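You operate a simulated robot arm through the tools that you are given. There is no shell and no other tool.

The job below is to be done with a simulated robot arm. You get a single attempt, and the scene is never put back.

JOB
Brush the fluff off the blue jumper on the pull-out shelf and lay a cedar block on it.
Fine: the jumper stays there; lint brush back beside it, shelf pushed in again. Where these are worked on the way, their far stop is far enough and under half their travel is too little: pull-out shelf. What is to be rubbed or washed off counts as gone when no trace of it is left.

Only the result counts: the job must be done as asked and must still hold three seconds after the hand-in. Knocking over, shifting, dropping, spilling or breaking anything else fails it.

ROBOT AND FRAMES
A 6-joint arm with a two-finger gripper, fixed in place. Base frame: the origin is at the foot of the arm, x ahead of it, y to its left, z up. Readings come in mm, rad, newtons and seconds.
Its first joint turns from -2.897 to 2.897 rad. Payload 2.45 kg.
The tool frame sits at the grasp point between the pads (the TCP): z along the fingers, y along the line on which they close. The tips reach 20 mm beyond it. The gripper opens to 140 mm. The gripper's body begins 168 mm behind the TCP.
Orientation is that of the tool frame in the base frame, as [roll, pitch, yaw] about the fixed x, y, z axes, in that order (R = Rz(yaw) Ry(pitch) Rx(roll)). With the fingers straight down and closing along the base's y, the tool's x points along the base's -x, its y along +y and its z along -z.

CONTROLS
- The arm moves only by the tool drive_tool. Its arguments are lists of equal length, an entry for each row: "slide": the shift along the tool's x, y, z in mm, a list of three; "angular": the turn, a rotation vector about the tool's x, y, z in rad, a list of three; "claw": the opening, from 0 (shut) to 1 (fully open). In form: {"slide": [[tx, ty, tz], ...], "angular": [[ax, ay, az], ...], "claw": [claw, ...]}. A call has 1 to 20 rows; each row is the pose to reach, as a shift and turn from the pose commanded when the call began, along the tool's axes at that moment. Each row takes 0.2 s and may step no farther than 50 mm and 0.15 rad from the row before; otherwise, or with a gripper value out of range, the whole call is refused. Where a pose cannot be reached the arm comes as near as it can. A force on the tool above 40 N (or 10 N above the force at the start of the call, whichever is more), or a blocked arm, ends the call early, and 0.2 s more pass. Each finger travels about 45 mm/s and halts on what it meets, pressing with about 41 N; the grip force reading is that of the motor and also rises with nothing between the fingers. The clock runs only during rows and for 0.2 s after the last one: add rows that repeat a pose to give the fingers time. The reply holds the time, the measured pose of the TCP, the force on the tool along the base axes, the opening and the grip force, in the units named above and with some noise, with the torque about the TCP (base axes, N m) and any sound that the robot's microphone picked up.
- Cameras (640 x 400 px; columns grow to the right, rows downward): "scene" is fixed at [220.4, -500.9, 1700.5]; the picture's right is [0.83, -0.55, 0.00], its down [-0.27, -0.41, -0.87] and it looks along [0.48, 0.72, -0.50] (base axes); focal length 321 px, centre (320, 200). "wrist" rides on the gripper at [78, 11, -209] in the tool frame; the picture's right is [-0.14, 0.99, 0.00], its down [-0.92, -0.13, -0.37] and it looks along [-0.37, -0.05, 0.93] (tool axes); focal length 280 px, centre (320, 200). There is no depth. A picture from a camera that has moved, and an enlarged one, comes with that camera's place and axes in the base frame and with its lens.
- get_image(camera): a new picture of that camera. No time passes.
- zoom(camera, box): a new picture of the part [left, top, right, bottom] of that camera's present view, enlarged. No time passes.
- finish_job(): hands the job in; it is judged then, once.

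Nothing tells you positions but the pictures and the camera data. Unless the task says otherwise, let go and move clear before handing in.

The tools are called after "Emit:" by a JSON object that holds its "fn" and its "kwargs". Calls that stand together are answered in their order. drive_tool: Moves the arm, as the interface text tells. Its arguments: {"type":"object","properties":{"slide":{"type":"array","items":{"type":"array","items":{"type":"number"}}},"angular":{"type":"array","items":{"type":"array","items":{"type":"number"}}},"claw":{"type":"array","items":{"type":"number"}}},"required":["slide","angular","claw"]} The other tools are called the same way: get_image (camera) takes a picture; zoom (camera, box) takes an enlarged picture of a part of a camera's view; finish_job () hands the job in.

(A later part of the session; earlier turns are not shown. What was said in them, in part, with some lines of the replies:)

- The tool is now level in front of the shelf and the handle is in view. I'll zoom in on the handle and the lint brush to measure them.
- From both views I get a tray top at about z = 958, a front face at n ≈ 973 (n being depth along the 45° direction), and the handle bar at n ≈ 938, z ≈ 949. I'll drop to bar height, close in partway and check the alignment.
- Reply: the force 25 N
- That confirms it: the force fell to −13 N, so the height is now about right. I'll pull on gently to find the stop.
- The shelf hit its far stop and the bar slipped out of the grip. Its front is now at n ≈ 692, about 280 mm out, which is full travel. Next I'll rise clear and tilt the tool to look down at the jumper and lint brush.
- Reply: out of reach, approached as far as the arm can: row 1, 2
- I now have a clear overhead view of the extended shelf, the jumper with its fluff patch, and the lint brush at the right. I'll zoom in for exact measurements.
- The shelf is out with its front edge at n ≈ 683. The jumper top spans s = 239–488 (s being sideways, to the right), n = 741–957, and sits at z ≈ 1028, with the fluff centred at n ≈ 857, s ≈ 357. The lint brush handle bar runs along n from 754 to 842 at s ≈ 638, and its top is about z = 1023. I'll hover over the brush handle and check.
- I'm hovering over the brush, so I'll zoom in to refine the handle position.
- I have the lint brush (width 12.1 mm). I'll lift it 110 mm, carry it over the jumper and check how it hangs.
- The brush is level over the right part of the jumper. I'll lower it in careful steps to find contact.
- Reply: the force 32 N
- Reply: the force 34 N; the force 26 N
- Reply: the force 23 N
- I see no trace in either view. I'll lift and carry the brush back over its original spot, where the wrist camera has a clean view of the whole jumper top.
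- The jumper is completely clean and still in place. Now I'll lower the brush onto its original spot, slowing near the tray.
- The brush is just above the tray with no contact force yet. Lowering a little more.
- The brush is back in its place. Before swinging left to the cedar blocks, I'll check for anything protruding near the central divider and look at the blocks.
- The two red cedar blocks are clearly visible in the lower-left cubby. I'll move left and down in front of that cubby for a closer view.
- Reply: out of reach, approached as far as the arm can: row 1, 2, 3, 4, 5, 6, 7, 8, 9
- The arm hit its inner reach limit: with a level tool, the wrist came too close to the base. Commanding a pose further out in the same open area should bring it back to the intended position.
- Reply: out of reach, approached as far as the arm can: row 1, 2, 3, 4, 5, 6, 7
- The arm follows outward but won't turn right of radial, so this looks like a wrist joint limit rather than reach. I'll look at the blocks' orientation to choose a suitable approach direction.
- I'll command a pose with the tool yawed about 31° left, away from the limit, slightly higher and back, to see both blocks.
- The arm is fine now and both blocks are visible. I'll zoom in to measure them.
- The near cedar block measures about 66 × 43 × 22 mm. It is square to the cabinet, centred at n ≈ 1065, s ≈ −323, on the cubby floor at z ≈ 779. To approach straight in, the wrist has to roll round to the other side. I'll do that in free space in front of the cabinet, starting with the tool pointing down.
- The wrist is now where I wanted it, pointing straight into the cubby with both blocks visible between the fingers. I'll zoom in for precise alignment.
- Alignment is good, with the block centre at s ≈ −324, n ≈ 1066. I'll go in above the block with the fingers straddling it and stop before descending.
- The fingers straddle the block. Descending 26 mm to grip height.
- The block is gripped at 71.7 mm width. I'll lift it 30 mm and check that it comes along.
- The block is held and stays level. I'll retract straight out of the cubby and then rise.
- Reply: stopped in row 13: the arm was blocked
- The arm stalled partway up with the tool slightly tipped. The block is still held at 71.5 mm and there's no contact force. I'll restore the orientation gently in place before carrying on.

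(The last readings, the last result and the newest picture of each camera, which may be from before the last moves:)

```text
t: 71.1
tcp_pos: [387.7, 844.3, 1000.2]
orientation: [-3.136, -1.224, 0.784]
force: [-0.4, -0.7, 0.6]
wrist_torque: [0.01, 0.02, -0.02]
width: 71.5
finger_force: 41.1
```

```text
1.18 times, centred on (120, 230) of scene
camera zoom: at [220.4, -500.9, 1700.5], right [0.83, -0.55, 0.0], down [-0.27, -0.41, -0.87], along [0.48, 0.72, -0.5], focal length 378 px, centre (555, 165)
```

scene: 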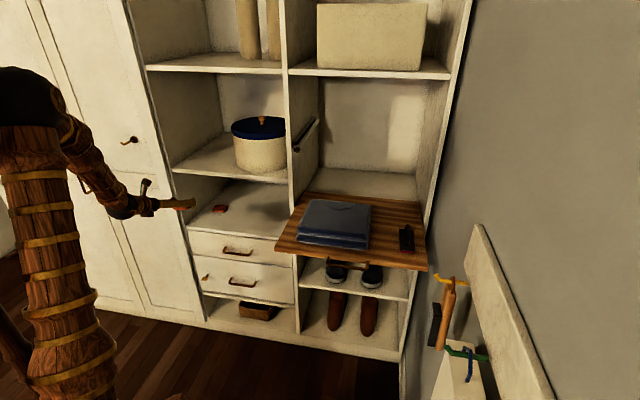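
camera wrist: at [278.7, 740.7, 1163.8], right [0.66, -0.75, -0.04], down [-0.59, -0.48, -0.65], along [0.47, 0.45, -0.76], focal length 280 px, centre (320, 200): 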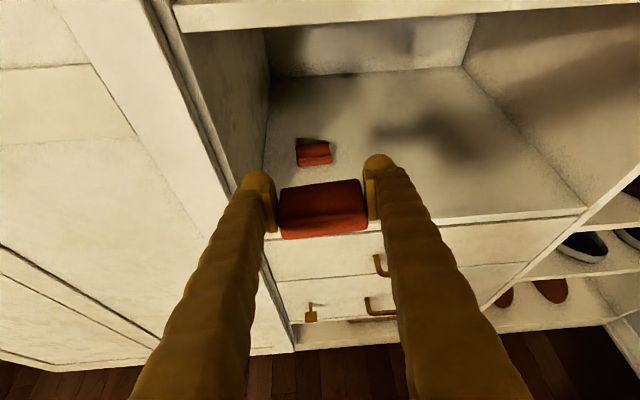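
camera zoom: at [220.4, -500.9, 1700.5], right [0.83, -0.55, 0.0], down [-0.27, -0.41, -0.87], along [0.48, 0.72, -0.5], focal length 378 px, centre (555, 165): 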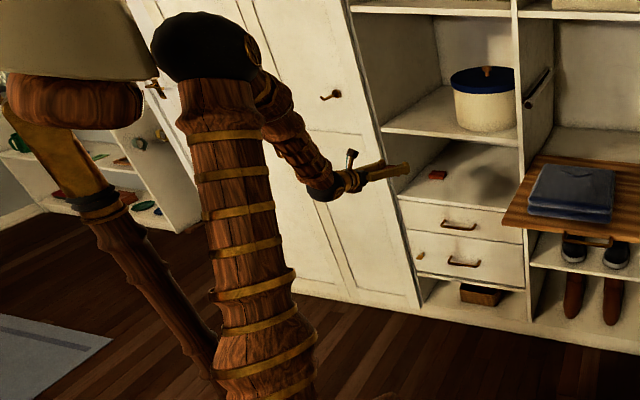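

The orientation is restored. I notice a lamp-like object near the arm's elbow, so before swinging the arm I'll check where it stands and whether it's undisturbed.

Emit:
{"fn": "zoom", "kwargs": {"camera": "scene", "box": [0, 0, 20, 400]}}

Emit:
{"fn": "zoom", "kwargs": {"camera": "scene", "box": [0, 0, 20, 200]}}

Emit:
{"fn": "zoom", "kwargs": {"camera": "scene", "box": [0, 200, 20, 400]}}

Emit:
{"fn": "get_image", "kwargs": {"camera": "wrist"}}

```text
1.00 times, centred on (10, 200) of scene (not enlarged: the box is as wide or as high as the picture)
camera zoom: at [220.4, -500.9, 1700.5], right [0.83, -0.55, 0.0], down [-0.27, -0.41, -0.87], along [0.48, 0.72, -0.5], focal length 321 px, centre (630, 200)
```

zoom: 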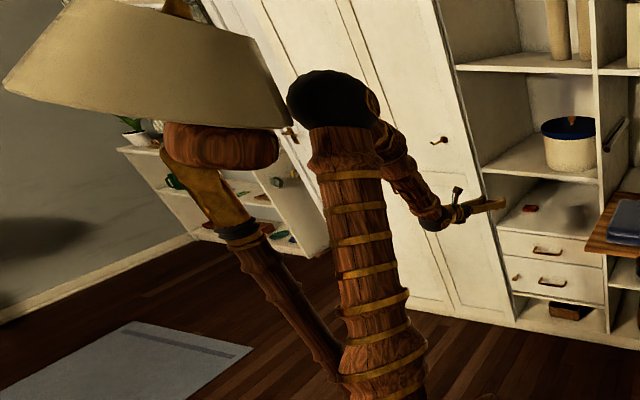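

```text
2.00 times, centred on (10, 100) of scene
camera zoom: at [220.4, -500.9, 1700.5], right [0.83, -0.55, 0.0], down [-0.27, -0.41, -0.87], along [0.48, 0.72, -0.5], focal length 642 px, centre (940, 400)
```

zoom: 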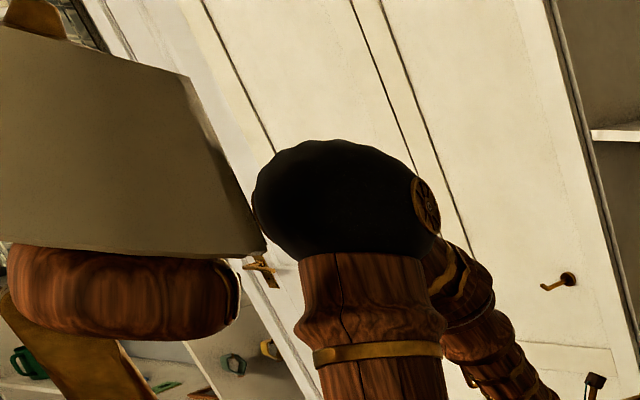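

```text
2.00 times, centred on (10, 300) of scene
camera zoom: at [220.4, -500.9, 1700.5], right [0.83, -0.55, 0.0], down [-0.27, -0.41, -0.87], along [0.48, 0.72, -0.5], focal length 642 px, centre (940, 0)
```

zoom: 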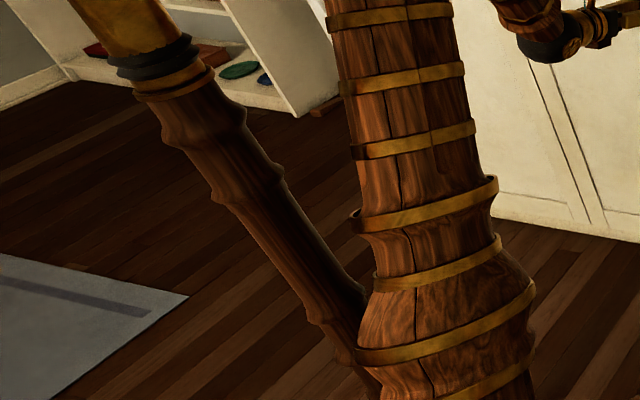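

```text
taken
camera wrist: at [273.9, 715.7, 1144.7], right [0.67, -0.73, -0.13], down [-0.56, -0.38, -0.74], along [0.49, 0.57, -0.66], focal length 280 px, centre (320, 200)
```

wrist: 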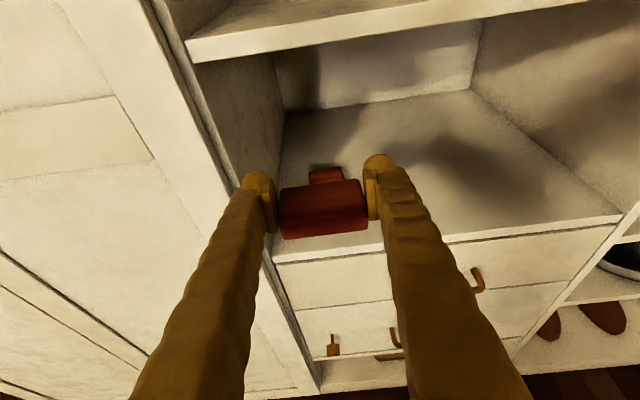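

There is a floor lamp whose shade stands close to the elbow on this side, and that's probably what stalled the arm. I'll swing clockwise about the base axis, away from the lamp, keeping the block level.

Emit:
{"fn": "drive_tool", "kwargs": {"slide": [[4.4, 36.8, 12.0], [8.2, 74.0, 22.5], [11.5, 111.7, 31.5], [14.2, 149.8, 39.1], [25.8, 188.2, 41.8], [36.9, 226.8, 43.0], [52.1, 265.6, 40.8], [66.7, 304.5, 37.1], [80.8, 343.4, 32.0], [94.4, 382.3, 25.2]], "angular": [[-0.0394, 0, 0.0143], [-0.0787, 0, 0.0287], [-0.1181, 0, 0.043], [-0.1574, 0, 0.0573], [-0.1968, 0, 0.0716], [-0.2362, 0, 0.086], [-0.2755, 0, 0.1003], [-0.3149, 0, 0.1146], [-0.3542, 0, 0.129], [-0.3936, 0, 0.1433]], "claw": [0.3, 0.3, 0.3, 0.3, 0.3, 0.3, 0.3, 0.3, 0.3, 0.3]}}

Emit:
{"fn": "get_image", "kwargs": {"camera": "wrist"}}

Emit:
{"fn": "zoom", "kwargs": {"camera": "scene", "box": [0, 0, 20, 400]}}

Emit:
{"fn": "get_image", "kwargs": {"camera": "scene"}}

```text
t: 73.3
tcp_pos: [695.9, 612.3, 1079.7]
orientation: [-3.134, -1.222, 0.361]
force: [-0.1, 0.1, -0.5]
wrist_torque: [0.03, -0.02, 0.02]
width: 71.3
finger_force: 41.1
```

```text
taken
camera wrist: at [541.0, 540.4, 1224.2], right [0.31, -0.94, -0.13], down [-0.66, -0.12, -0.74], along [0.68, 0.32, -0.66], focal length 280 px, centre (320, 200)
```

wrist: 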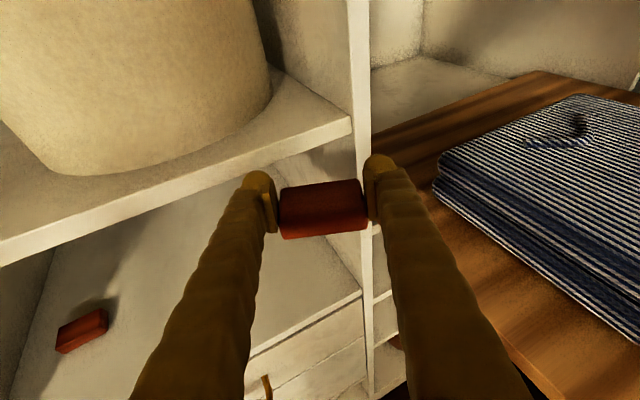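

```text
1.00 times, centred on (10, 200) of scene (not enlarged: the box is as wide or as high as the picture)
camera zoom: at [220.4, -500.9, 1700.5], right [0.83, -0.55, 0.0], down [-0.27, -0.41, -0.87], along [0.48, 0.72, -0.5], focal length 321 px, centre (630, 200)
```

zoom: 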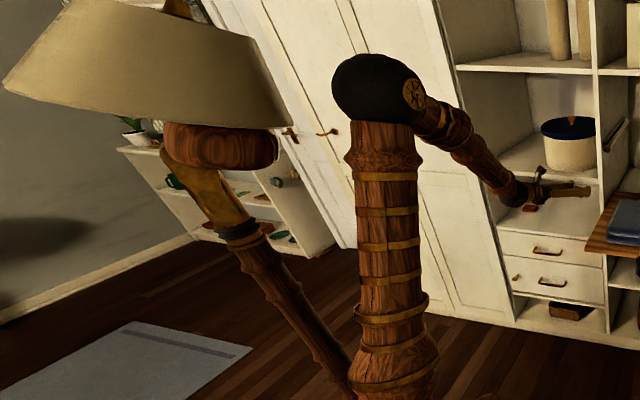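

```text
taken
```

scene: 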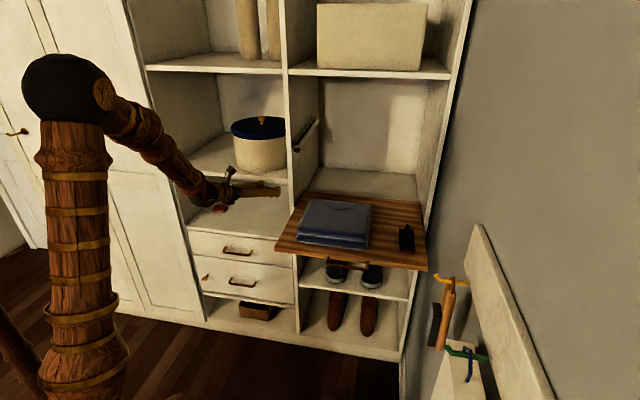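

The swing works, the block stays level and the lamp hasn't moved. I'll continue the arc until the block is over the middle of the jumper, in front of the neckline.

Emit:
{"fn": "drive_tool", "kwargs": {"slide": [[7.9, 34.7, 7.2], [15.4, 69.6, 13.0], [22.4, 104.7, 17.6], [28.8, 139.9, 20.7], [30.2, 175.1, 24.5], [31.0, 210.4, 26.8], [31.4, 245.7, 27.8], [31.3, 281.0, 27.6], [30.8, 316.1, 26.1], [30.8, 316.1, 26.1]], "angular": [[-0.0364, 0, 0.0132], [-0.0727, 0, 0.0265], [-0.1091, 0, 0.0397], [-0.1455, 0, 0.053], [-0.1819, 0, 0.0662], [-0.2182, 0, 0.0794], [-0.2546, 0, 0.0927], [-0.291, 0, 0.1059], [-0.3273, 0, 0.1192], [-0.3273, 0, 0.1192]], "claw": [0.3, 0.3, 0.3, 0.3, 0.3, 0.3, 0.3, 0.3, 0.3, 0.3]}}

Emit:
{"fn": "get_image", "kwargs": {"camera": "wrist"}}

Emit:
{"fn": "zoom", "kwargs": {"camera": "scene", "box": [260, 160, 440, 270]}}

```text
t: 75.5
tcp_pos: [840.9, 329.7, 1096.9]
orientation: [-3.135, -1.222, 0.014]
force: [-0.1, 0.3, -0.7]
wrist_torque: [-0.02, 0.03, -0.01]
width: 71.1
finger_force: 41.4
```

```text
taken
camera wrist: at [672.2, 315.5, 1243.1], right [-0.03, -0.99, -0.13], down [-0.66, 0.12, -0.74], along [0.75, 0.07, -0.66], focal length 280 px, centre (320, 200)
```

wrist: 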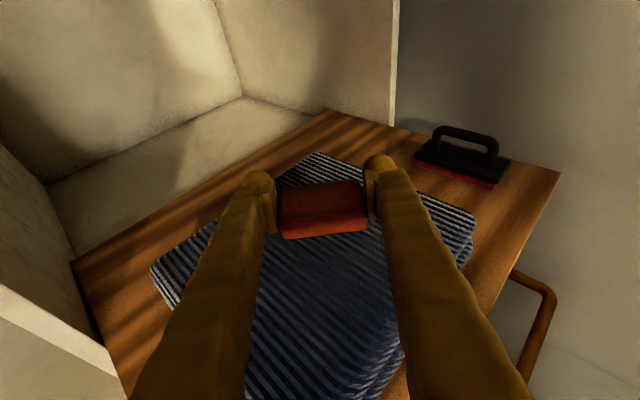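

```text
3.56 times, centred on (350, 215) of scene
camera zoom: at [220.4, -500.9, 1700.5], right [0.83, -0.55, 0.0], down [-0.27, -0.41, -0.87], along [0.48, 0.72, -0.5], focal length 1141 px, centre (213, 147)
```

zoom: 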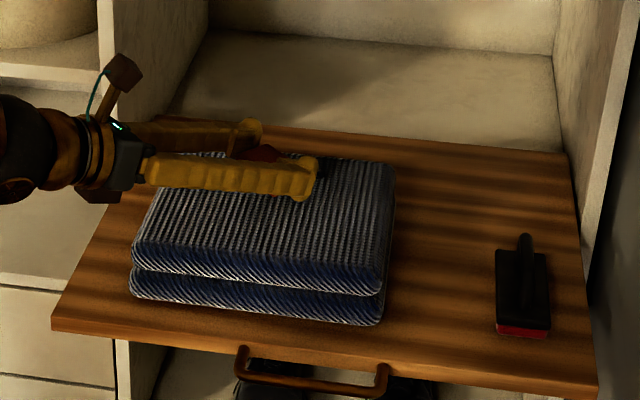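

The block is over the middle of the jumper. Lowering in stages.

Emit:
{"fn": "drive_tool", "kwargs": {"slide": [[-14.1, 0, 5.1], [-23.5, 0, 8.6], [-29.1, 0, 10.6], [-32.9, 0, 12.0]], "angular": [[0, 0, 0], [0, 0, 0], [0, 0, 0], [0, 0, 0]], "claw": [0.3, 0.3, 0.3, 0.3]}}

Emit:
{"fn": "zoom", "kwargs": {"camera": "scene", "box": [300, 180, 370, 230]}}

Emit:
{"fn": "get_image", "kwargs": {"camera": "wrist"}}

```text
t: 76.5
tcp_pos: [841.6, 329.1, 1061.8]
orientation: [-3.133, -1.221, 0.012]
force: [0.3, 0.2, -0.2]
wrist_torque: [0.0, -0.01, 0.04]
width: 71.2
finger_force: 41.6
```

```text
8.00 times, centred on (335, 205) of scene
camera zoom: at [220.4, -500.9, 1700.5], right [0.83, -0.55, 0.0], down [-0.27, -0.41, -0.87], along [0.48, 0.72, -0.5], focal length 2568 px, centre (200, 160)
```

zoom: 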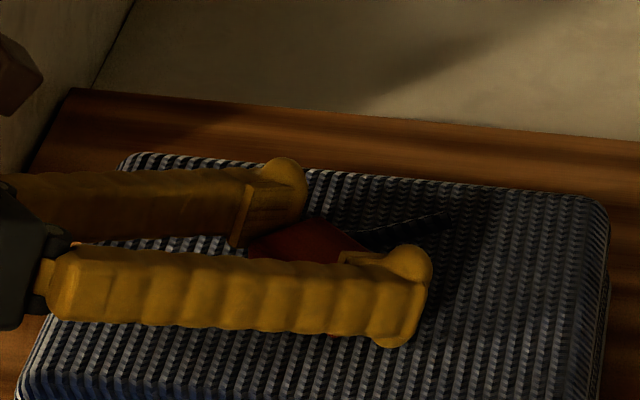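

```text
taken
camera wrist: at [671.9, 315.6, 1207.8], right [-0.03, -0.99, -0.13], down [-0.66, 0.12, -0.74], along [0.75, 0.07, -0.66], focal length 280 px, centre (320, 200)
```

wrist: 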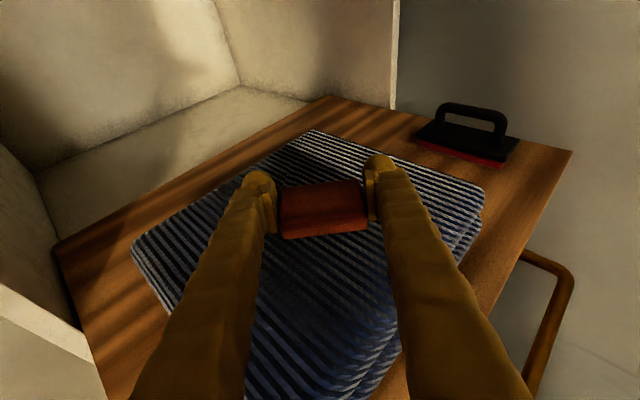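

Still clear of contact. I'll shift 12 mm forward, away from the neckline, and lower a bit more.

Emit:
{"fn": "drive_tool", "kwargs": {"slide": [[-2.9, 8.3, -8.0], [-5.7, 8.3, -7.0], [-5.7, 8.3, -7.0]], "angular": [[0, 0, 0], [0, 0, 0], [0, 0, 0]], "claw": [0.3, 0.3, 0.3]}}

```text
t: 77.3
tcp_pos: [833.3, 323.1, 1060.4]
orientation: [-3.136, -1.222, 0.013]
force: [1.2, -0.1, -0.7]
wrist_torque: [0.02, -0.01, 0.0]
width: 71.3
finger_force: 41.1
```

Emit:
{"fn": "drive_tool", "kwargs": {"slide": [[-1.4, 0, 0.5], [-2.8, 0, 1.0], [-2.8, 0, 1.0]], "angular": [[0, 0, 0], [0, 0, 0], [0, 0, 0]], "claw": [0.3, 0.3, 0.3]}}

```text
t: 78.1
tcp_pos: [832.2, 324.1, 1057.9]
orientation: [-3.136, -1.222, 0.013]
force: [-0.2, 0.5, -1.3]
wrist_torque: [0.0, -0.02, 0.0]
width: 71.1
finger_force: 41.1
```

Emit:
{"fn": "drive_tool", "kwargs": {"slide": [[-0.9, 0, 0.35], [-1.9, 0, 0.7], [-1.9, 0, 0.7]], "angular": [[0, 0, 0], [0, 0, 0], [0, 0, 0]], "claw": [0.3, 0.3, 0.3]}}

Emit:
{"fn": "zoom", "kwargs": {"camera": "wrist", "box": [240, 140, 410, 260]}}

```text
t: 78.9
tcp_pos: [832.4, 323.1, 1055.9]
orientation: [-3.137, -1.222, 0.012]
force: [-1.5, 0.1, 2.9]
wrist_torque: [-0.07, 0.07, 0.0]
width: 71.2
finger_force: 40.8
```

```text
3.33 times, centred on (325, 200) of wrist
camera zoom: at [662.6, 307.9, 1201.0], right [-0.03, -0.99, -0.13], down [-0.66, 0.12, -0.74], along [0.75, 0.07, -0.66], focal length 935 px, centre (303, 200)
```

zoom: 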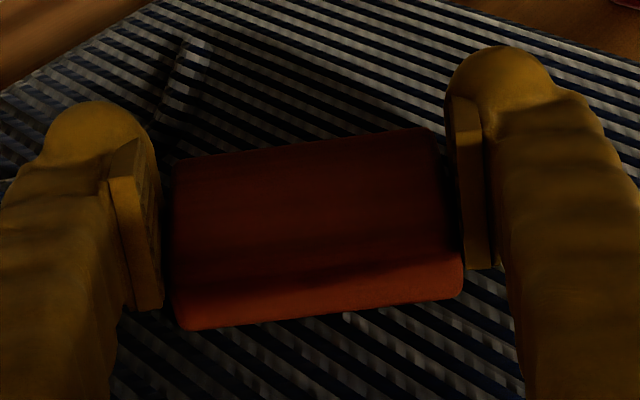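

The block is touching the jumper. I'll seat it a touch more and then release gently.

Emit:
{"fn": "drive_tool", "kwargs": {"slide": [[-0.5, 0, 0.2], [-0.5, 0, 0.2], [-0.5, 0, 0.2], [-0.5, 0, 0.2], [-0.5, 0, 0.2], [-0.5, 0, 0.2]], "angular": [[0, 0, 0], [0, 0, 0], [0, 0, 0], [0, 0, 0], [0, 0, 0], [0, 0, 0]], "claw": [0.3, 0.52, 0.56, 0.6, 0.64, 0.64]}}

Emit:
{"fn": "zoom", "kwargs": {"camera": "wrist", "box": [240, 140, 410, 260]}}

```text
t: 80.3
tcp_pos: [832.9, 322.6, 1054.0]
orientation: [-3.137, -1.223, 0.012]
force: [0.1, -0.6, 0.3]
wrist_torque: [-0.01, 0.02, -0.01]
width: 89.6
finger_force: 0.0
```

```text
3.33 times, centred on (325, 200) of wrist
camera zoom: at [663.1, 307.7, 1199.4], right [-0.03, -0.99, -0.13], down [-0.66, 0.12, -0.74], along [0.75, 0.07, -0.66], focal length 935 px, centre (303, 200)
```

zoom: 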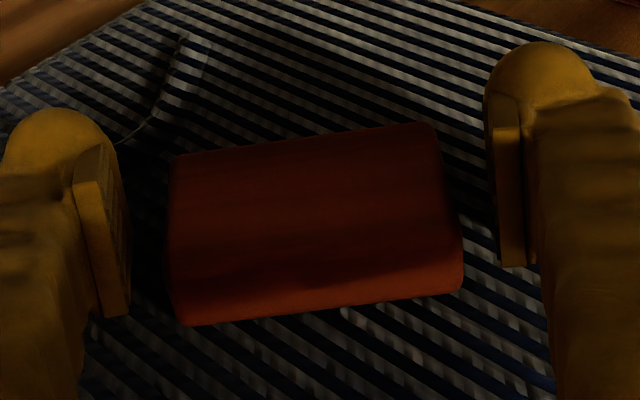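

Released, and the block sits flat on the jumper. I'll lift the fingers straight up and clear, then check.

Emit:
{"fn": "drive_tool", "kwargs": {"slide": [[9.4, 0, -3.4], [23.5, 0, -8.6], [42.3, 0, -15.4], [65.8, 0, -23.9]], "angular": [[0, 0, 0], [0, 0, 0], [0, 0, 0], [0, 0, 0]], "claw": [0.64, 0.64, 0.64, 0.64]}}

Emit:
{"fn": "get_image", "kwargs": {"camera": "wrist"}}

Emit:
{"fn": "zoom", "kwargs": {"camera": "scene", "box": [260, 160, 440, 270]}}

```text
t: 81.3
tcp_pos: [836.0, 321.0, 1123.5]
orientation: [-3.138, -1.224, 0.015]
force: [0.2, 0.4, 0.1]
wrist_torque: [-0.01, 0.02, -0.03]
width: 89.3
finger_force: 0.1
```

```text
taken
camera wrist: at [666.2, 306.3, 1268.9], right [-0.03, -0.99, -0.13], down [-0.66, 0.12, -0.74], along [0.75, 0.07, -0.66], focal length 280 px, centre (320, 200)
```

wrist: 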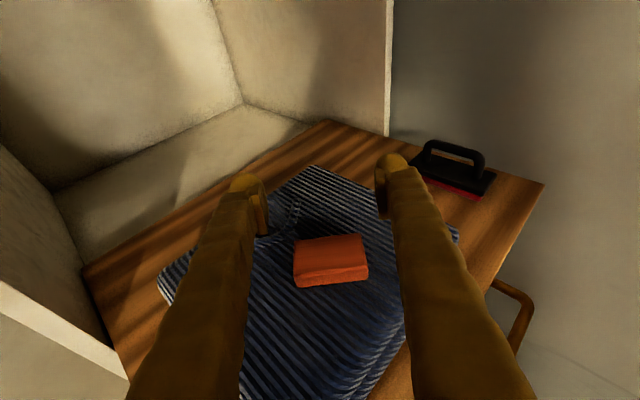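

```text
3.56 times, centred on (350, 215) of scene
camera zoom: at [220.4, -500.9, 1700.5], right [0.83, -0.55, 0.0], down [-0.27, -0.41, -0.87], along [0.48, 0.72, -0.5], focal length 1141 px, centre (213, 147)
```

zoom: 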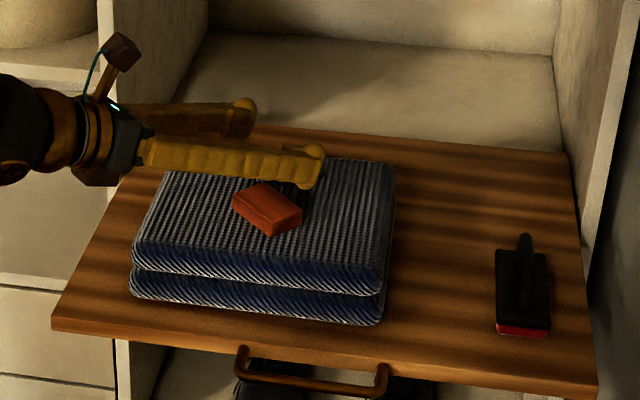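

The cedar block lies on the jumper, clear of the neckline. Next the shelf must be pushed in. I'll re-pose the wrist in free space, reversing the earlier manoeuvre, so I can grip the shelf handle again.

Emit:
{"fn": "drive_tool", "kwargs": {"slide": [[5.7, 6.4, -18.1], [11.3, 12.8, -36.2], [17.0, 19.2, -54.2], [22.6, 25.6, -72.3], [28.3, 32.0, -90.4], [34.0, 38.3, -108.5], [39.6, 44.7, -126.6], [45.3, 51.1, -144.6], [51.0, 57.5, -162.7], [56.6, 63.9, -180.8], [62.3, 70.3, -198.9]], "angular": [[-0.0643, 0.035, 0.1055], [-0.1286, 0.07, 0.2111], [-0.1928, 0.1049, 0.3166], [-0.2571, 0.1399, 0.4221], [-0.3214, 0.1749, 0.5276], [-0.3857, 0.2099, 0.6332], [-0.45, 0.2449, 0.7387], [-0.5143, 0.2799, 0.8442], [-0.5785, 0.3148, 0.9497], [-0.6428, 0.3498, 1.0553], [-0.7071, 0.3848, 1.1608]], "claw": [0.64, 0.6, 0.55, 0.5, 0.5, 0.5, 0.5, 0.5, 0.5, 0.5, 0.5]}}

Emit:
{"fn": "get_image", "kwargs": {"camera": "scene"}}

```text
t: 83.7
tcp_pos: [671.8, 248.4, 1248.0]
orientation: [-1.972, -0.595, -2.132]
force: [1.9, -0.1, 1.0]
wrist_torque: [-0.02, -0.01, 0.01]
width: 69.7
finger_force: 0.0
```

```text
taken
```

scene: 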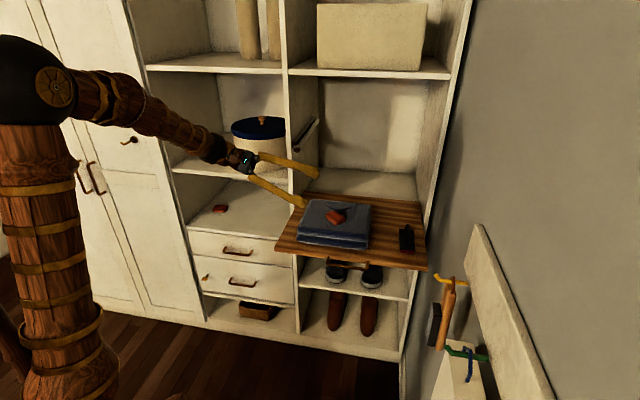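

Emit:
{"fn": "drive_tool", "kwargs": {"slide": [[0, 0, 0], [0, 0, 0], [0, 0, 0], [0, 0, 0], [0, 0, 0], [0, 0, 0], [0, 0, 0], [0, 0, 0], [0, 0, 0], [0, 0, 0], [0, 0, 0], [0, 0, 0], [0, 0, 0]], "angular": [[-0.1027, 0.007, 0.0922], [-0.2054, 0.014, 0.1844], [-0.3081, 0.0211, 0.2766], [-0.4108, 0.0281, 0.3688], [-0.5135, 0.0351, 0.461], [-0.6162, 0.0421, 0.5532], [-0.7188, 0.0492, 0.6453], [-0.8215, 0.0562, 0.7375], [-0.9242, 0.0632, 0.8297], [-1.0269, 0.0702, 0.9219], [-1.1296, 0.0773, 1.0141], [-1.2323, 0.0843, 1.1063], [-1.335, 0.0913, 1.1985]], "claw": [0.5, 0.5, 0.5, 0.5, 0.5, 0.5, 0.5, 0.5, 0.5, 0.5, 0.5, 0.5, 0.5]}}

Emit:
{"fn": "get_image", "kwargs": {"camera": "wrist"}}

Emit:
{"fn": "get_image", "kwargs": {"camera": "scene"}}

```text
t: 86.5
tcp_pos: [669.0, 248.6, 1251.3]
orientation: [3.139, 0.002, -3.125]
force: [-0.1, 0.4, 0.8]
wrist_torque: [-0.01, 0.0, 0.04]
width: 69.7
finger_force: 0.2
```

```text
taken
camera wrist: at [590.2, 257.2, 1461.0], right [0.12, 0.99, 0.0], down [0.92, -0.11, 0.37], along [0.37, -0.04, -0.93], focal length 280 px, centre (320, 200)
```

wrist: 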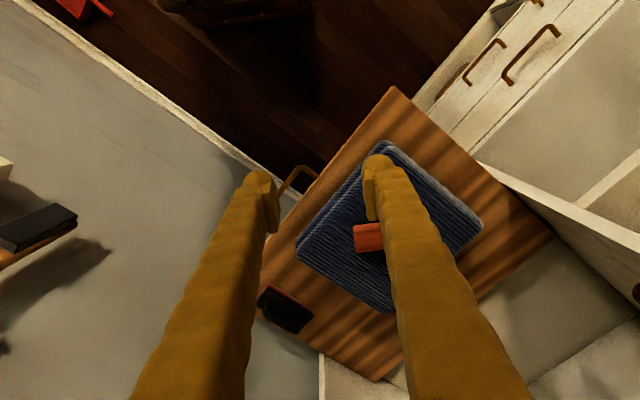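

```text
taken
```

scene: 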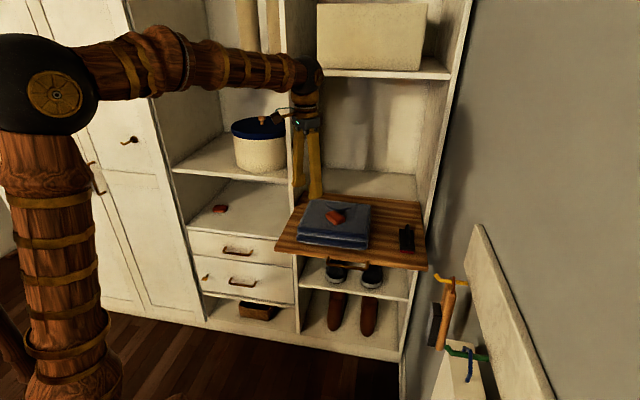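

The wrist is back in its starting configuration, and the overhead view shows the block, jumper, brush and handle. I'll bring the tool level in front of the handle, a little above it.

Emit:
{"fn": "drive_tool", "kwargs": {"slide": [[-5.8, -10.6, 16.8], [-11.5, -21.3, 33.6], [-17.3, -31.9, 50.3], [-23.1, -42.5, 67.1], [-28.8, -53.1, 83.9], [-34.6, -63.8, 100.7], [-40.4, -74.4, 117.4], [-46.1, -85.0, 134.2], [-51.9, -95.6, 151.0], [-57.7, -106.3, 167.8], [-63.4, -116.9, 184.5], [-69.2, -127.5, 201.3]], "angular": [[-0.1232, -0.0522, 0.0522], [-0.2464, -0.1045, 0.1045], [-0.3696, -0.1567, 0.1567], [-0.4928, -0.2089, 0.2089], [-0.616, -0.2611, 0.2611], [-0.7392, -0.3134, 0.3134], [-0.8624, -0.3656, 0.3656], [-0.9856, -0.4178, 0.4178], [-1.1088, -0.47, 0.47], [-1.232, -0.5223, 0.5223], [-1.3552, -0.5745, 0.5745], [-1.4784, -0.6267, 0.6267]], "claw": [0.5, 0.5, 0.5, 0.5, 0.5, 0.5, 0.5, 0.5, 0.5, 0.5, 0.5, 0.5]}}

Emit:
{"fn": "get_image", "kwargs": {"camera": "wrist"}}

Emit:
{"fn": "get_image", "kwargs": {"camera": "scene"}}

```text
t: 89.1
tcp_pos: [740.2, 123.6, 1048.4]
orientation: [1.566, -0.002, 2.357]
force: [0.0, -0.4, 0.4]
wrist_torque: [0.01, -0.01, -0.01]
width: 69.7
finger_force: 0.1
```

```text
taken
camera wrist: at [538.2, 30.9, 1059.9], right [0.1, -0.1, 0.99], down [0.39, -0.91, -0.13], along [0.92, 0.4, -0.05], focal length 280 px, centre (320, 200)
```

wrist: 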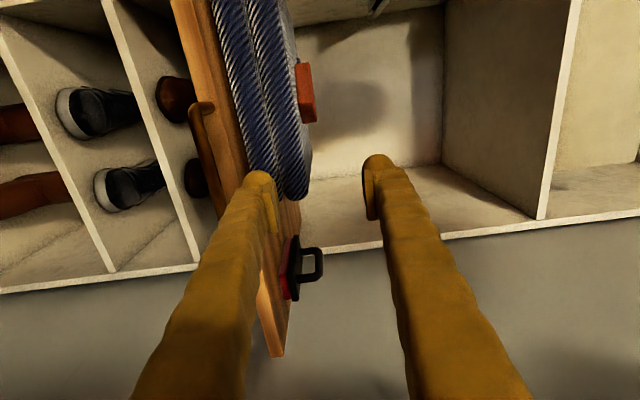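

```text
taken
```

scene: 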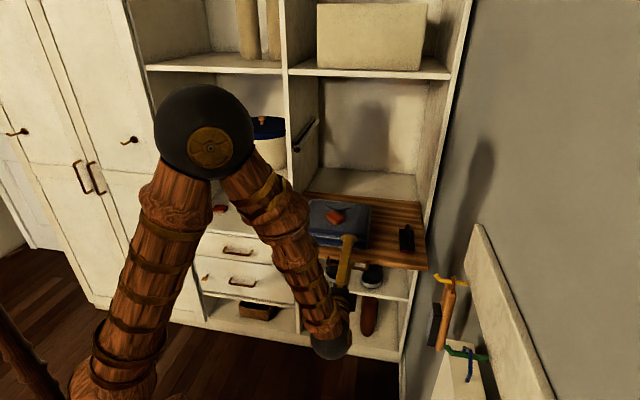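

I'll drop to bar height in front of the handle and check.

Emit:
{"fn": "drive_tool", "kwargs": {"slide": [[0, -33, 0], [0, -66, 0], [0, -98.5, 0], [0, -98.5, 0]], "angular": [[0.002, 0, 0], [0.004, 0.002, 0], [0.004, 0.002, 0], [0.004, 0.002, 0]], "claw": [0.5, 0.5, 0.5, 0.5]}}

Emit:
{"fn": "get_image", "kwargs": {"camera": "wrist"}}

Emit:
{"fn": "zoom", "kwargs": {"camera": "scene", "box": [300, 230, 400, 300]}}

```text
t: 90.1
tcp_pos: [741.5, 123.5, 950.3]
orientation: [1.574, -0.004, 2.36]
force: [0.6, -0.1, 0.2]
wrist_torque: [0.01, 0.01, 0.01]
width: 70.0
finger_force: 0.0
```

```text
taken
camera wrist: at [538.1, 29.6, 962.1], right [0.1, -0.1, 0.99], down [0.39, -0.91, -0.13], along [0.91, 0.4, -0.05], focal length 280 px, centre (320, 200)
```

wrist: 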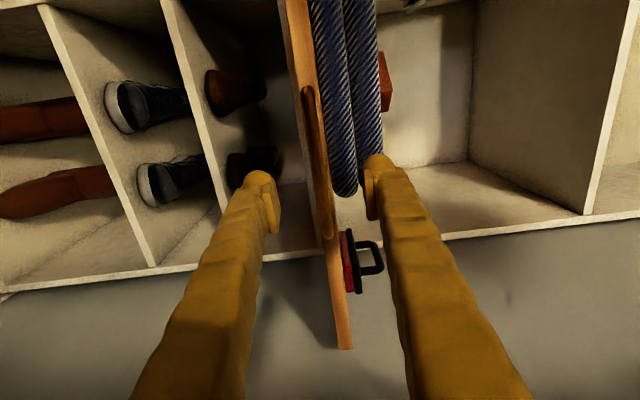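

```text
5.71 times, centred on (350, 265) of scene
camera zoom: at [220.4, -500.9, 1700.5], right [0.83, -0.55, 0.0], down [-0.27, -0.41, -0.87], along [0.48, 0.72, -0.5], focal length 1834 px, centre (149, -171)
```

zoom: 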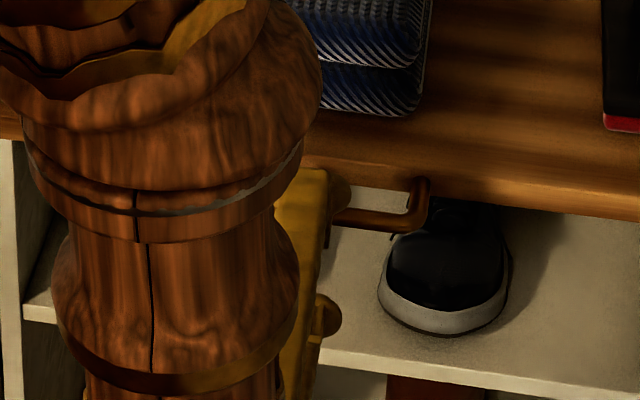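

The picture matches the first pre-grasp view, with the bar centred between the fingers about 42 mm ahead. I'll advance and grip it.

Emit:
{"fn": "drive_tool", "kwargs": {"slide": [[0, 0, 20], [0, 0, 42], [0, 0, 42], [0, 0, 42], [0, 0, 42], [0, 0, 42], [0, 0, 42]], "angular": [[0, 0, 0], [0, 0, 0], [0, 0, 0], [0, 0, 0], [0, 0, 0], [0, 0, 0], [0, 0, 0]], "claw": [0.5, 0.5, 0.3, 0.1, 0.0, 0.0, 0.0]}}

Emit:
{"fn": "get_image", "kwargs": {"camera": "wrist"}}

```text
t: 91.7
tcp_pos: [770.0, 150.9, 949.8]
orientation: [1.574, -0.002, 2.358]
force: [2.4, -2.3, -31.0]
wrist_torque: [-0.4, -0.17, -0.04]
width: 8.8
finger_force: 32.4
```

```text
taken
camera wrist: at [567.0, 57.9, 962.6], right [0.1, -0.1, 0.99], down [0.39, -0.91, -0.13], along [0.91, 0.4, -0.06], focal length 280 px, centre (320, 200)
```

wrist: 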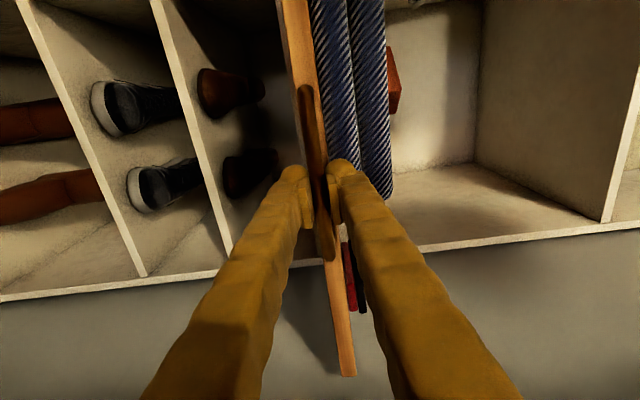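

Gripped, but the tool is about 1.5 mm high (−31 N vertical), so I'll ease down to unload before pushing.

Emit:
{"fn": "drive_tool", "kwargs": {"slide": [[0, -0.8, 0], [0, -1.5, 0], [0, -1.5, 0]], "angular": [[0, 0, 0], [0, 0, 0], [0, 0, 0]], "claw": [0, 0, 0]}}

```text
t: 92.5
tcp_pos: [770.4, 154.0, 950.2]
orientation: [1.569, -0.002, 2.36]
force: [1.7, -2.3, -4.6]
wrist_torque: [-0.06, -0.05, -0.09]
width: 8.2
finger_force: 36.3
```

Emit:
{"fn": "drive_tool", "kwargs": {"slide": [[0, 0, 2], [0, 0, 6], [0, 0, 12], [0, 0, 19], [0, 0, 26], [0, 0, 33], [0, 0, 40], [0, 0, 47], [0, 0, 54], [0, 0, 61], [0, 0, 68], [0, 0, 75], [0, 0, 82], [0, 0, 89], [0, 0, 96], [0, 0, 103], [0, 0, 109], [0, 0, 114], [0, 0, 118], [0, 0, 120]], "angular": [[0, 0, 0], [0, 0, 0], [0, 0, 0], [0, 0, 0], [0, 0, 0], [0, 0, 0], [0, 0, 0], [0, 0, 0], [0, 0, 0], [0, 0, 0], [0, 0, 0], [0, 0, 0], [0, 0, 0], [0, 0, 0], [0, 0, 0], [0, 0, 0], [0, 0, 0], [0, 0, 0], [0, 0, 0], [0, 0, 0]], "claw": [0, 0, 0, 0, 0, 0, 0, 0, 0, 0, 0, 0, 0, 0, 0, 0, 0, 0, 0, 0]}}

Emit:
{"fn": "get_image", "kwargs": {"camera": "wrist"}}

Emit:
{"fn": "get_image", "kwargs": {"camera": "scene"}}

```text
t: 96.7
tcp_pos: [854.8, 240.4, 949.8]
orientation: [1.573, -0.002, 2.36]
force: [-4.6, 1.4, 32.2]
wrist_torque: [0.07, -0.06, 0.35]
width: 7.5
finger_force: 35.3
```

```text
taken
camera wrist: at [652.0, 145.2, 961.3], right [0.1, -0.1, 0.99], down [0.39, -0.91, -0.13], along [0.91, 0.4, -0.05], focal length 280 px, centre (320, 200)
```

wrist: 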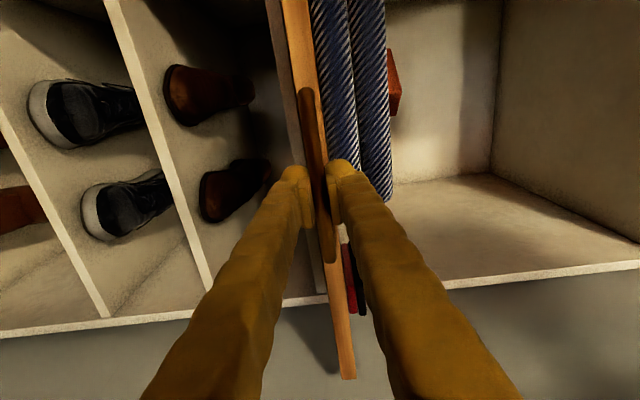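

```text
taken
```

scene: 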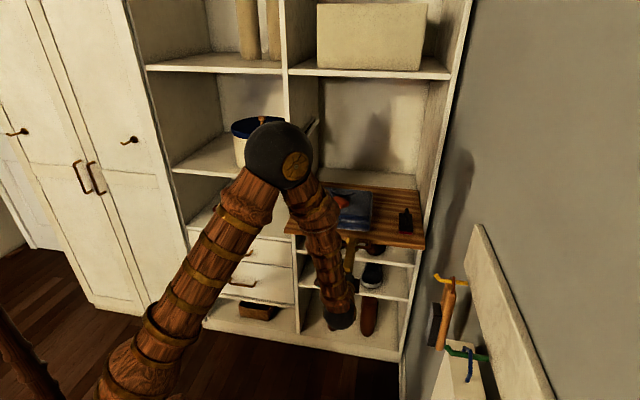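

The shelf is 120 mm in and everything on it is steady. I'll correct the height, then continue.

Emit:
{"fn": "drive_tool", "kwargs": {"slide": [[0, 0.8, 0], [0, 1.6, 0], [0, 1.6, 0]], "angular": [[0, 0, 0], [0, 0, 0], [0, 0, 0]], "claw": [0, 0, 0]}}

```text
t: 97.5
tcp_pos: [854.1, 239.8, 950.2]
orientation: [1.575, -0.001, 2.36]
force: [-4.3, 9.7, 10.4]
wrist_torque: [-0.11, -0.08, -0.03]
width: 7.7
finger_force: 35.4
```

Emit:
{"fn": "drive_tool", "kwargs": {"slide": [[0, 0, 2], [0, 0.2, 6], [0, 0.3, 12], [0, 0.4, 19], [0, 0.5, 26], [0, 0.6, 33], [0, 0.7, 40], [0, 0.8, 47], [0, 0.8, 54], [0, 0.8, 61], [0, 0.8, 68], [0, 0.8, 75], [0, 0.8, 82], [0, 0.8, 89], [0, 0.8, 96], [0, 0.8, 103], [0, 0.8, 109], [0, 0.8, 114], [0, 0.8, 118], [0, 0.8, 120]], "angular": [[0, 0, 0], [0, 0, 0], [0, 0, 0], [0, 0, 0], [0, 0, 0], [0, 0, 0], [0, 0, 0], [0, 0, 0], [0, 0, 0], [0, 0, 0], [0, 0, 0], [0, 0, 0], [0, 0, 0], [0, 0, 0], [0, 0, 0], [0, 0, 0], [0, 0, 0], [0, 0, 0], [0, 0, 0], [0, 0, 0]], "claw": [0, 0, 0, 0, 0, 0, 0, 0, 0, 0, 0, 0, 0, 0, 0, 0, 0, 0, 0, 0]}}

Emit:
{"fn": "get_image", "kwargs": {"camera": "wrist"}}

Emit:
{"fn": "get_image", "kwargs": {"camera": "scene"}}

```text
t: 101.1
tcp_pos: [930.7, 312.9, 949.9]
orientation: [1.577, -0.001, 2.359]
force: [2.2, -0.9, -2.5]
wrist_torque: [-0.17, -0.17, 0.14]
width: 7.6
finger_force: 35.2
stopped in row 18: the force on the tool passed its limit at 41 N (the readings are from after the stop); the commanded pose is now the measured one
```

```text
taken
camera wrist: at [727.6, 219.7, 962.4], right [0.1, -0.1, 0.99], down [0.39, -0.91, -0.13], along [0.91, 0.4, -0.06], focal length 280 px, centre (320, 200)
```

wrist: 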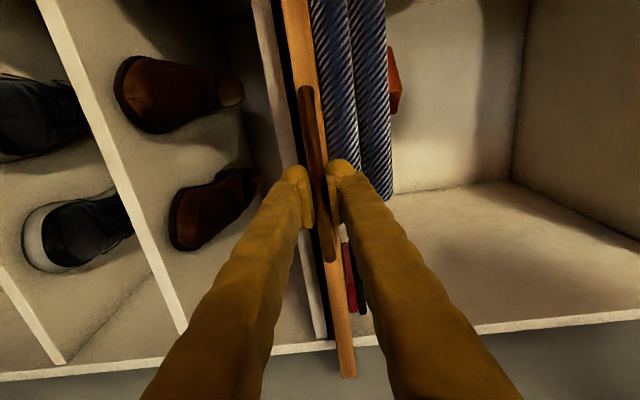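

```text
taken
```

scene: 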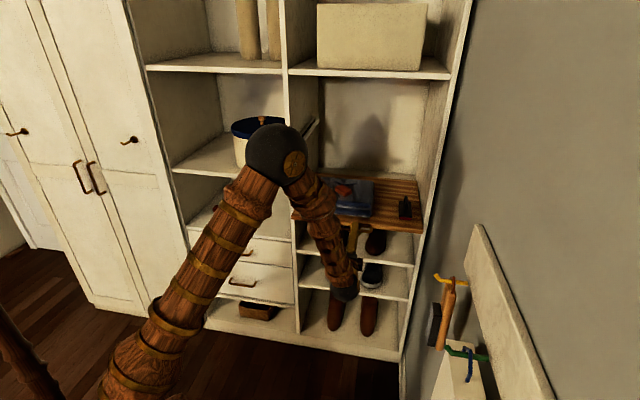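

The force limit tripped about 60 mm short of fully closed, from side load rather than the stop. Readings are near zero again, so I'll continue in short, gentle steps.

Emit:
{"fn": "drive_tool", "kwargs": {"slide": [[0, 0, 3], [0, 0, 7], [0, 0, 12], [0, 0, 17], [0, 0, 22], [0, 0, 26], [0, 0, 28]], "angular": [[0, 0, 0], [0, 0, 0], [0, 0, 0], [0, 0, 0], [0, 0, 0], [0, 0, 0], [0, 0, 0]], "claw": [0, 0, 0, 0, 0, 0, 0]}}

```text
t: 102.7
tcp_pos: [949.3, 333.1, 949.9]
orientation: [1.575, -0.002, 2.358]
force: [-7.3, 2.8, -11.5]
wrist_torque: [-0.19, -0.14, 0.27]
width: 7.2
finger_force: 35.4
```

Emit:
{"fn": "drive_tool", "kwargs": {"slide": [[0, -0.3, 3], [0, -0.6, 7], [0, -0.6, 12], [0, -0.6, 17], [0, -0.6, 22], [0, -0.6, 25]], "angular": [[0, 0, 0], [0, 0, 0], [0, 0, 0], [0, 0, 0], [0, 0, 0], [0, 0, 0]], "claw": [0, 0, 0, 0, 0, 0]}}

Emit:
{"fn": "get_image", "kwargs": {"camera": "wrist"}}

Emit:
{"fn": "zoom", "kwargs": {"camera": "scene", "box": [280, 150, 440, 250]}}

```text
t: 104.1
tcp_pos: [969.7, 350.8, 950.9]
orientation: [1.572, -0.002, 2.358]
force: [2.1, -6.4, 4.4]
wrist_torque: [-0.14, -0.11, -0.19]
width: 7.2
finger_force: 35.1
```

```text
taken
camera wrist: at [765.4, 257.5, 962.1], right [0.1, -0.1, 0.99], down [0.39, -0.91, -0.13], along [0.91, 0.4, -0.05], focal length 280 px, centre (320, 200)
```

wrist: 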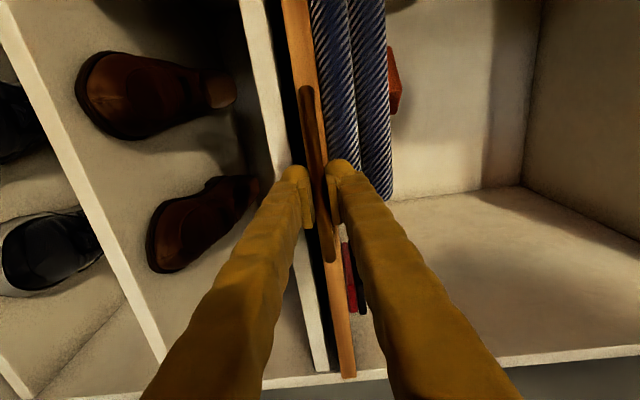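

```text
4.00 times, centred on (360, 200) of scene
camera zoom: at [220.4, -500.9, 1700.5], right [0.83, -0.55, 0.0], down [-0.27, -0.41, -0.87], along [0.48, 0.72, -0.5], focal length 1284 px, centre (160, 200)
```

zoom: 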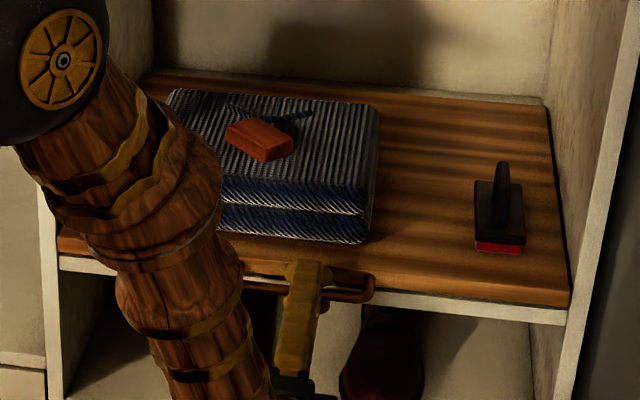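

Nearly closed. Comparing with the first picture, about 10–15 mm remain, so I'll push gently until it meets its stop.

Emit:
{"fn": "drive_tool", "kwargs": {"slide": [[0, 0, 3], [0, 0, 6], [0, 0, 9], [0, 0, 12]], "angular": [[0, 0, 0], [0, 0, 0], [0, 0, 0], [0, 0, 0]], "claw": [0, 0, 0, 0]}}

Emit:
{"fn": "zoom", "kwargs": {"camera": "scene", "box": [280, 150, 440, 250]}}

```text
t: 105.1
tcp_pos: [976.5, 360.0, 950.2]
orientation: [1.573, -0.002, 2.357]
force: [-4.6, 2.2, 17.9]
wrist_torque: [-0.06, -0.08, -0.07]
width: 7.2
finger_force: 35.6
```

```text
4.00 times, centred on (360, 200) of scene
camera zoom: at [220.4, -500.9, 1700.5], right [0.83, -0.55, 0.0], down [-0.27, -0.41, -0.87], along [0.48, 0.72, -0.5], focal length 1284 px, centre (160, 200)
```

zoom: 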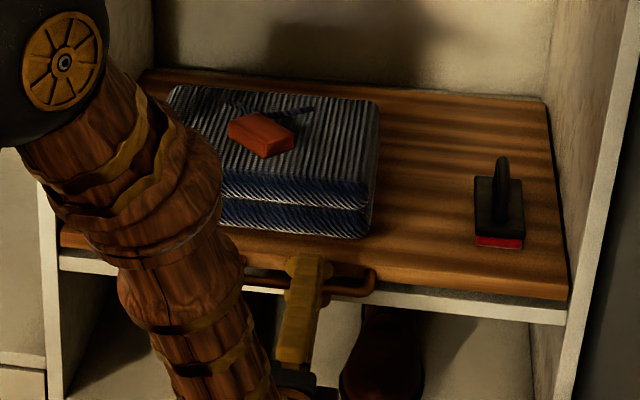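

Emit:
{"fn": "drive_tool", "kwargs": {"slide": [[0, 0.5, 1.5], [0, 0.9, 3], [0, 0.9, 4.5], [0, 0.9, 6]], "angular": [[0, 0, 0], [0, 0, 0], [0, 0, 0], [0, 0, 0]], "claw": [0, 0, 0, 0]}}

Emit:
{"fn": "zoom", "kwargs": {"camera": "scene", "box": [280, 150, 440, 250]}}

```text
t: 106.1
tcp_pos: [981.1, 362.8, 950.4]
orientation: [1.574, -0.001, 2.358]
force: [-30.2, -9.3, 15.0]
wrist_torque: [-0.13, -0.13, -0.03]
width: 7.4
finger_force: 35.2
```

```text
4.00 times, centred on (360, 200) of scene
camera zoom: at [220.4, -500.9, 1700.5], right [0.83, -0.55, 0.0], down [-0.27, -0.41, -0.87], along [0.48, 0.72, -0.5], focal length 1284 px, centre (160, 200)
```

zoom: 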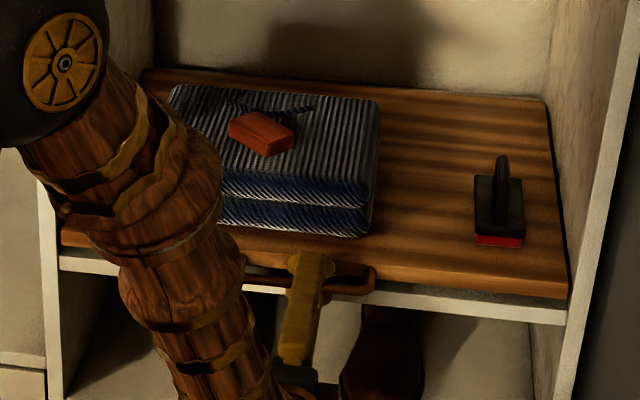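

The stop is met (28 N against the push), and the tray edge matches its position in the very first picture. I'll open the fingers and back straight off.

Emit:
{"fn": "drive_tool", "kwargs": {"slide": [[0, 0, -0.5], [0, 0, -1], [0, 0, -1], [0, 0, -1], [0, 0, -1], [0, 0, -10], [0, 0, -30], [0, 0, -60], [0, 0, -90]], "angular": [[0, 0, 0], [0, 0, 0], [0, 0, 0], [0, 0, 0], [0, 0, 0], [0, 0, 0], [0, 0, 0], [0, 0, 0], [0, 0, 0]], "claw": [0.3, 0.5, 0.5, 0.5, 0.5, 0.5, 0.5, 0.5, 0.5]}}

Emit:
{"fn": "get_image", "kwargs": {"camera": "wrist"}}

Emit:
{"fn": "zoom", "kwargs": {"camera": "scene", "box": [280, 150, 440, 250]}}

```text
t: 108.1
tcp_pos: [917.8, 300.8, 950.4]
orientation: [1.574, -0.001, 2.358]
force: [-0.6, 0.4, 0.4]
wrist_torque: [-0.02, -0.03, 0.02]
width: 69.8
finger_force: 0.1
```

```text
taken
camera wrist: at [714.5, 206.9, 962.5], right [0.1, -0.1, 0.99], down [0.39, -0.91, -0.13], along [0.91, 0.4, -0.06], focal length 280 px, centre (320, 200)
```

wrist: 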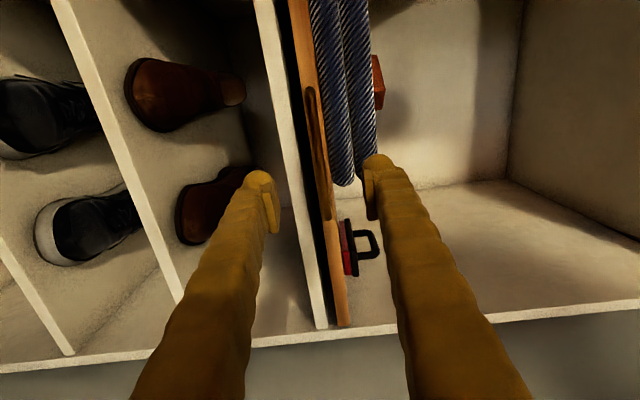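

```text
4.00 times, centred on (360, 200) of scene
camera zoom: at [220.4, -500.9, 1700.5], right [0.83, -0.55, 0.0], down [-0.27, -0.41, -0.87], along [0.48, 0.72, -0.5], focal length 1284 px, centre (160, 200)
```

zoom: 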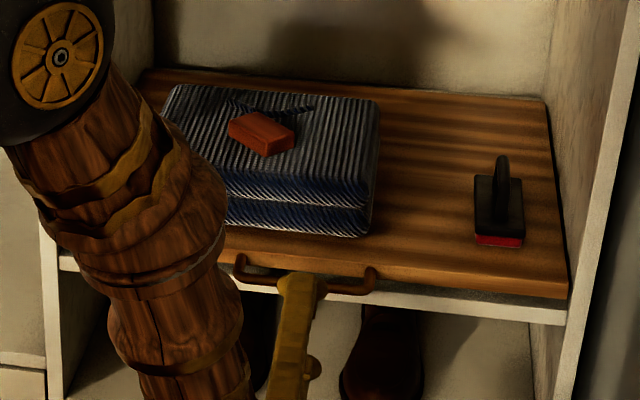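

The shelf stays closed. I'll move further clear and make a final inspection of the whole scene.

Emit:
{"fn": "drive_tool", "kwargs": {"slide": [[0, 0, -40], [0, 0, -80], [0, 30, -110], [0, 70, -130], [0, 110, -140], [0, 150, -140], [0, 190, -140], [0, 230, -140]], "angular": [[0, 0, 0], [0, 0, 0], [0, 0, 0], [0, 0, 0], [0, 0, 0], [0, 0, 0], [0, 0, 0], [0, 0, 0]], "claw": [0.5, 0.5, 0.5, 0.5, 0.5, 0.5, 0.5, 0.5]}}

Emit:
{"fn": "get_image", "kwargs": {"camera": "scene"}}

Emit:
{"fn": "zoom", "kwargs": {"camera": "scene", "box": [280, 150, 440, 250]}}

Emit:
{"fn": "zoom", "kwargs": {"camera": "scene", "box": [0, 0, 20, 400]}}

Emit:
{"fn": "get_image", "kwargs": {"camera": "wrist"}}

```text
t: 109.9
tcp_pos: [818.1, 201.0, 1179.8]
orientation: [1.576, -0.004, 2.359]
force: [1.3, -0.8, 0.1]
wrist_torque: [-0.03, -0.01, -0.04]
width: 70.3
finger_force: 0.0
```

```text
taken
```

scene: 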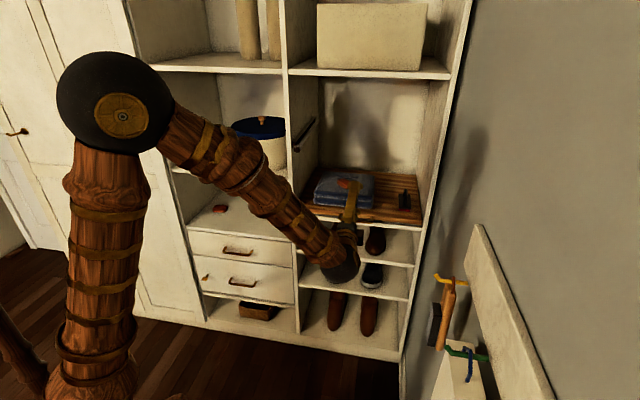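

```text
4.00 times, centred on (360, 200) of scene
camera zoom: at [220.4, -500.9, 1700.5], right [0.83, -0.55, 0.0], down [-0.27, -0.41, -0.87], along [0.48, 0.72, -0.5], focal length 1284 px, centre (160, 200)
```

zoom: 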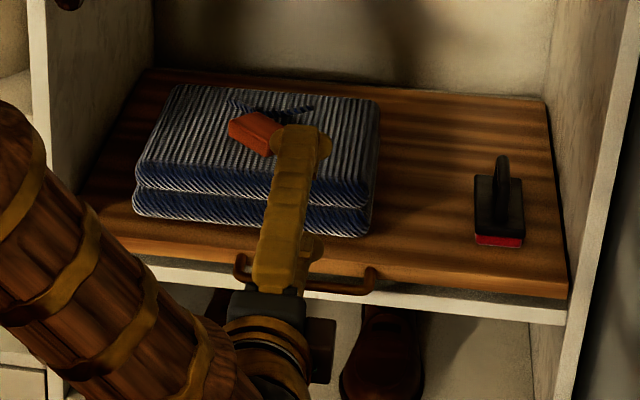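

```text
1.00 times, centred on (10, 200) of scene (not enlarged: the box is as wide or as high as the picture)
camera zoom: at [220.4, -500.9, 1700.5], right [0.83, -0.55, 0.0], down [-0.27, -0.41, -0.87], along [0.48, 0.72, -0.5], focal length 321 px, centre (630, 200)
```

zoom: 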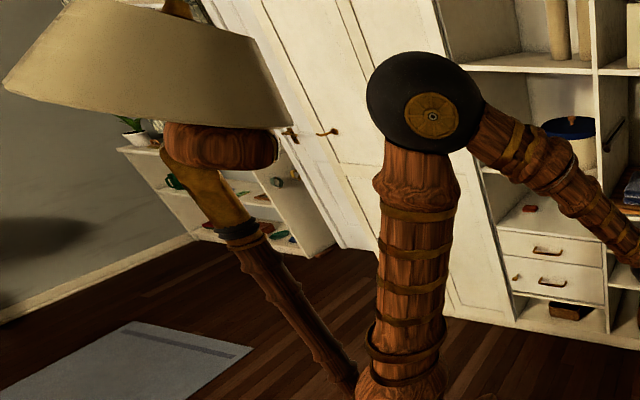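

```text
taken
camera wrist: at [615.8, 107.3, 1192.4], right [0.1, -0.1, 0.99], down [0.39, -0.91, -0.13], along [0.91, 0.4, -0.06], focal length 280 px, centre (320, 200)
```

wrist: 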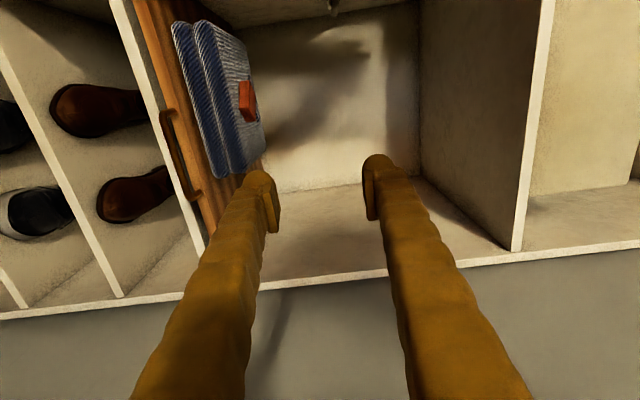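

Final check:
- **Shelf:** pushed fully in, with its edge matching the first picture.
- **Jumper:** clean and in its place, with the cedar block lying flat on it.
- **Lint brush:** beside the jumper where it started.
- **Surroundings:** nothing else looks disturbed, the lamp hasn't moved, and the gripper is open and clear.

I'm handing the job in.

Emit:
{"fn": "finish_job", "kwargs": {}}

```text
The job is handed in.
```

The job is done and handed in; I haven't seen the judging result. The jumper is brushed clean, with no fluff visible in close-up views from either camera. A cedar block lies flat on it, just in front of the neckline.

- **Lint brush:** back on the shelf beside the jumper, where it started.
- **Shelf:** I pulled it out to its far stop to work, then pushed it in until it met its closed stop. Its front edge matches the first picture.
- **Cedar block:** I took the nearer of the two in the left cubby. The other one is still there.

While I was carrying the block out, the arm stalled once, with its elbow close to the floor lamp's shade. I can't rule out a light touch. I had no full view of the lamp from before the stall, but it looks the same in every picture since.
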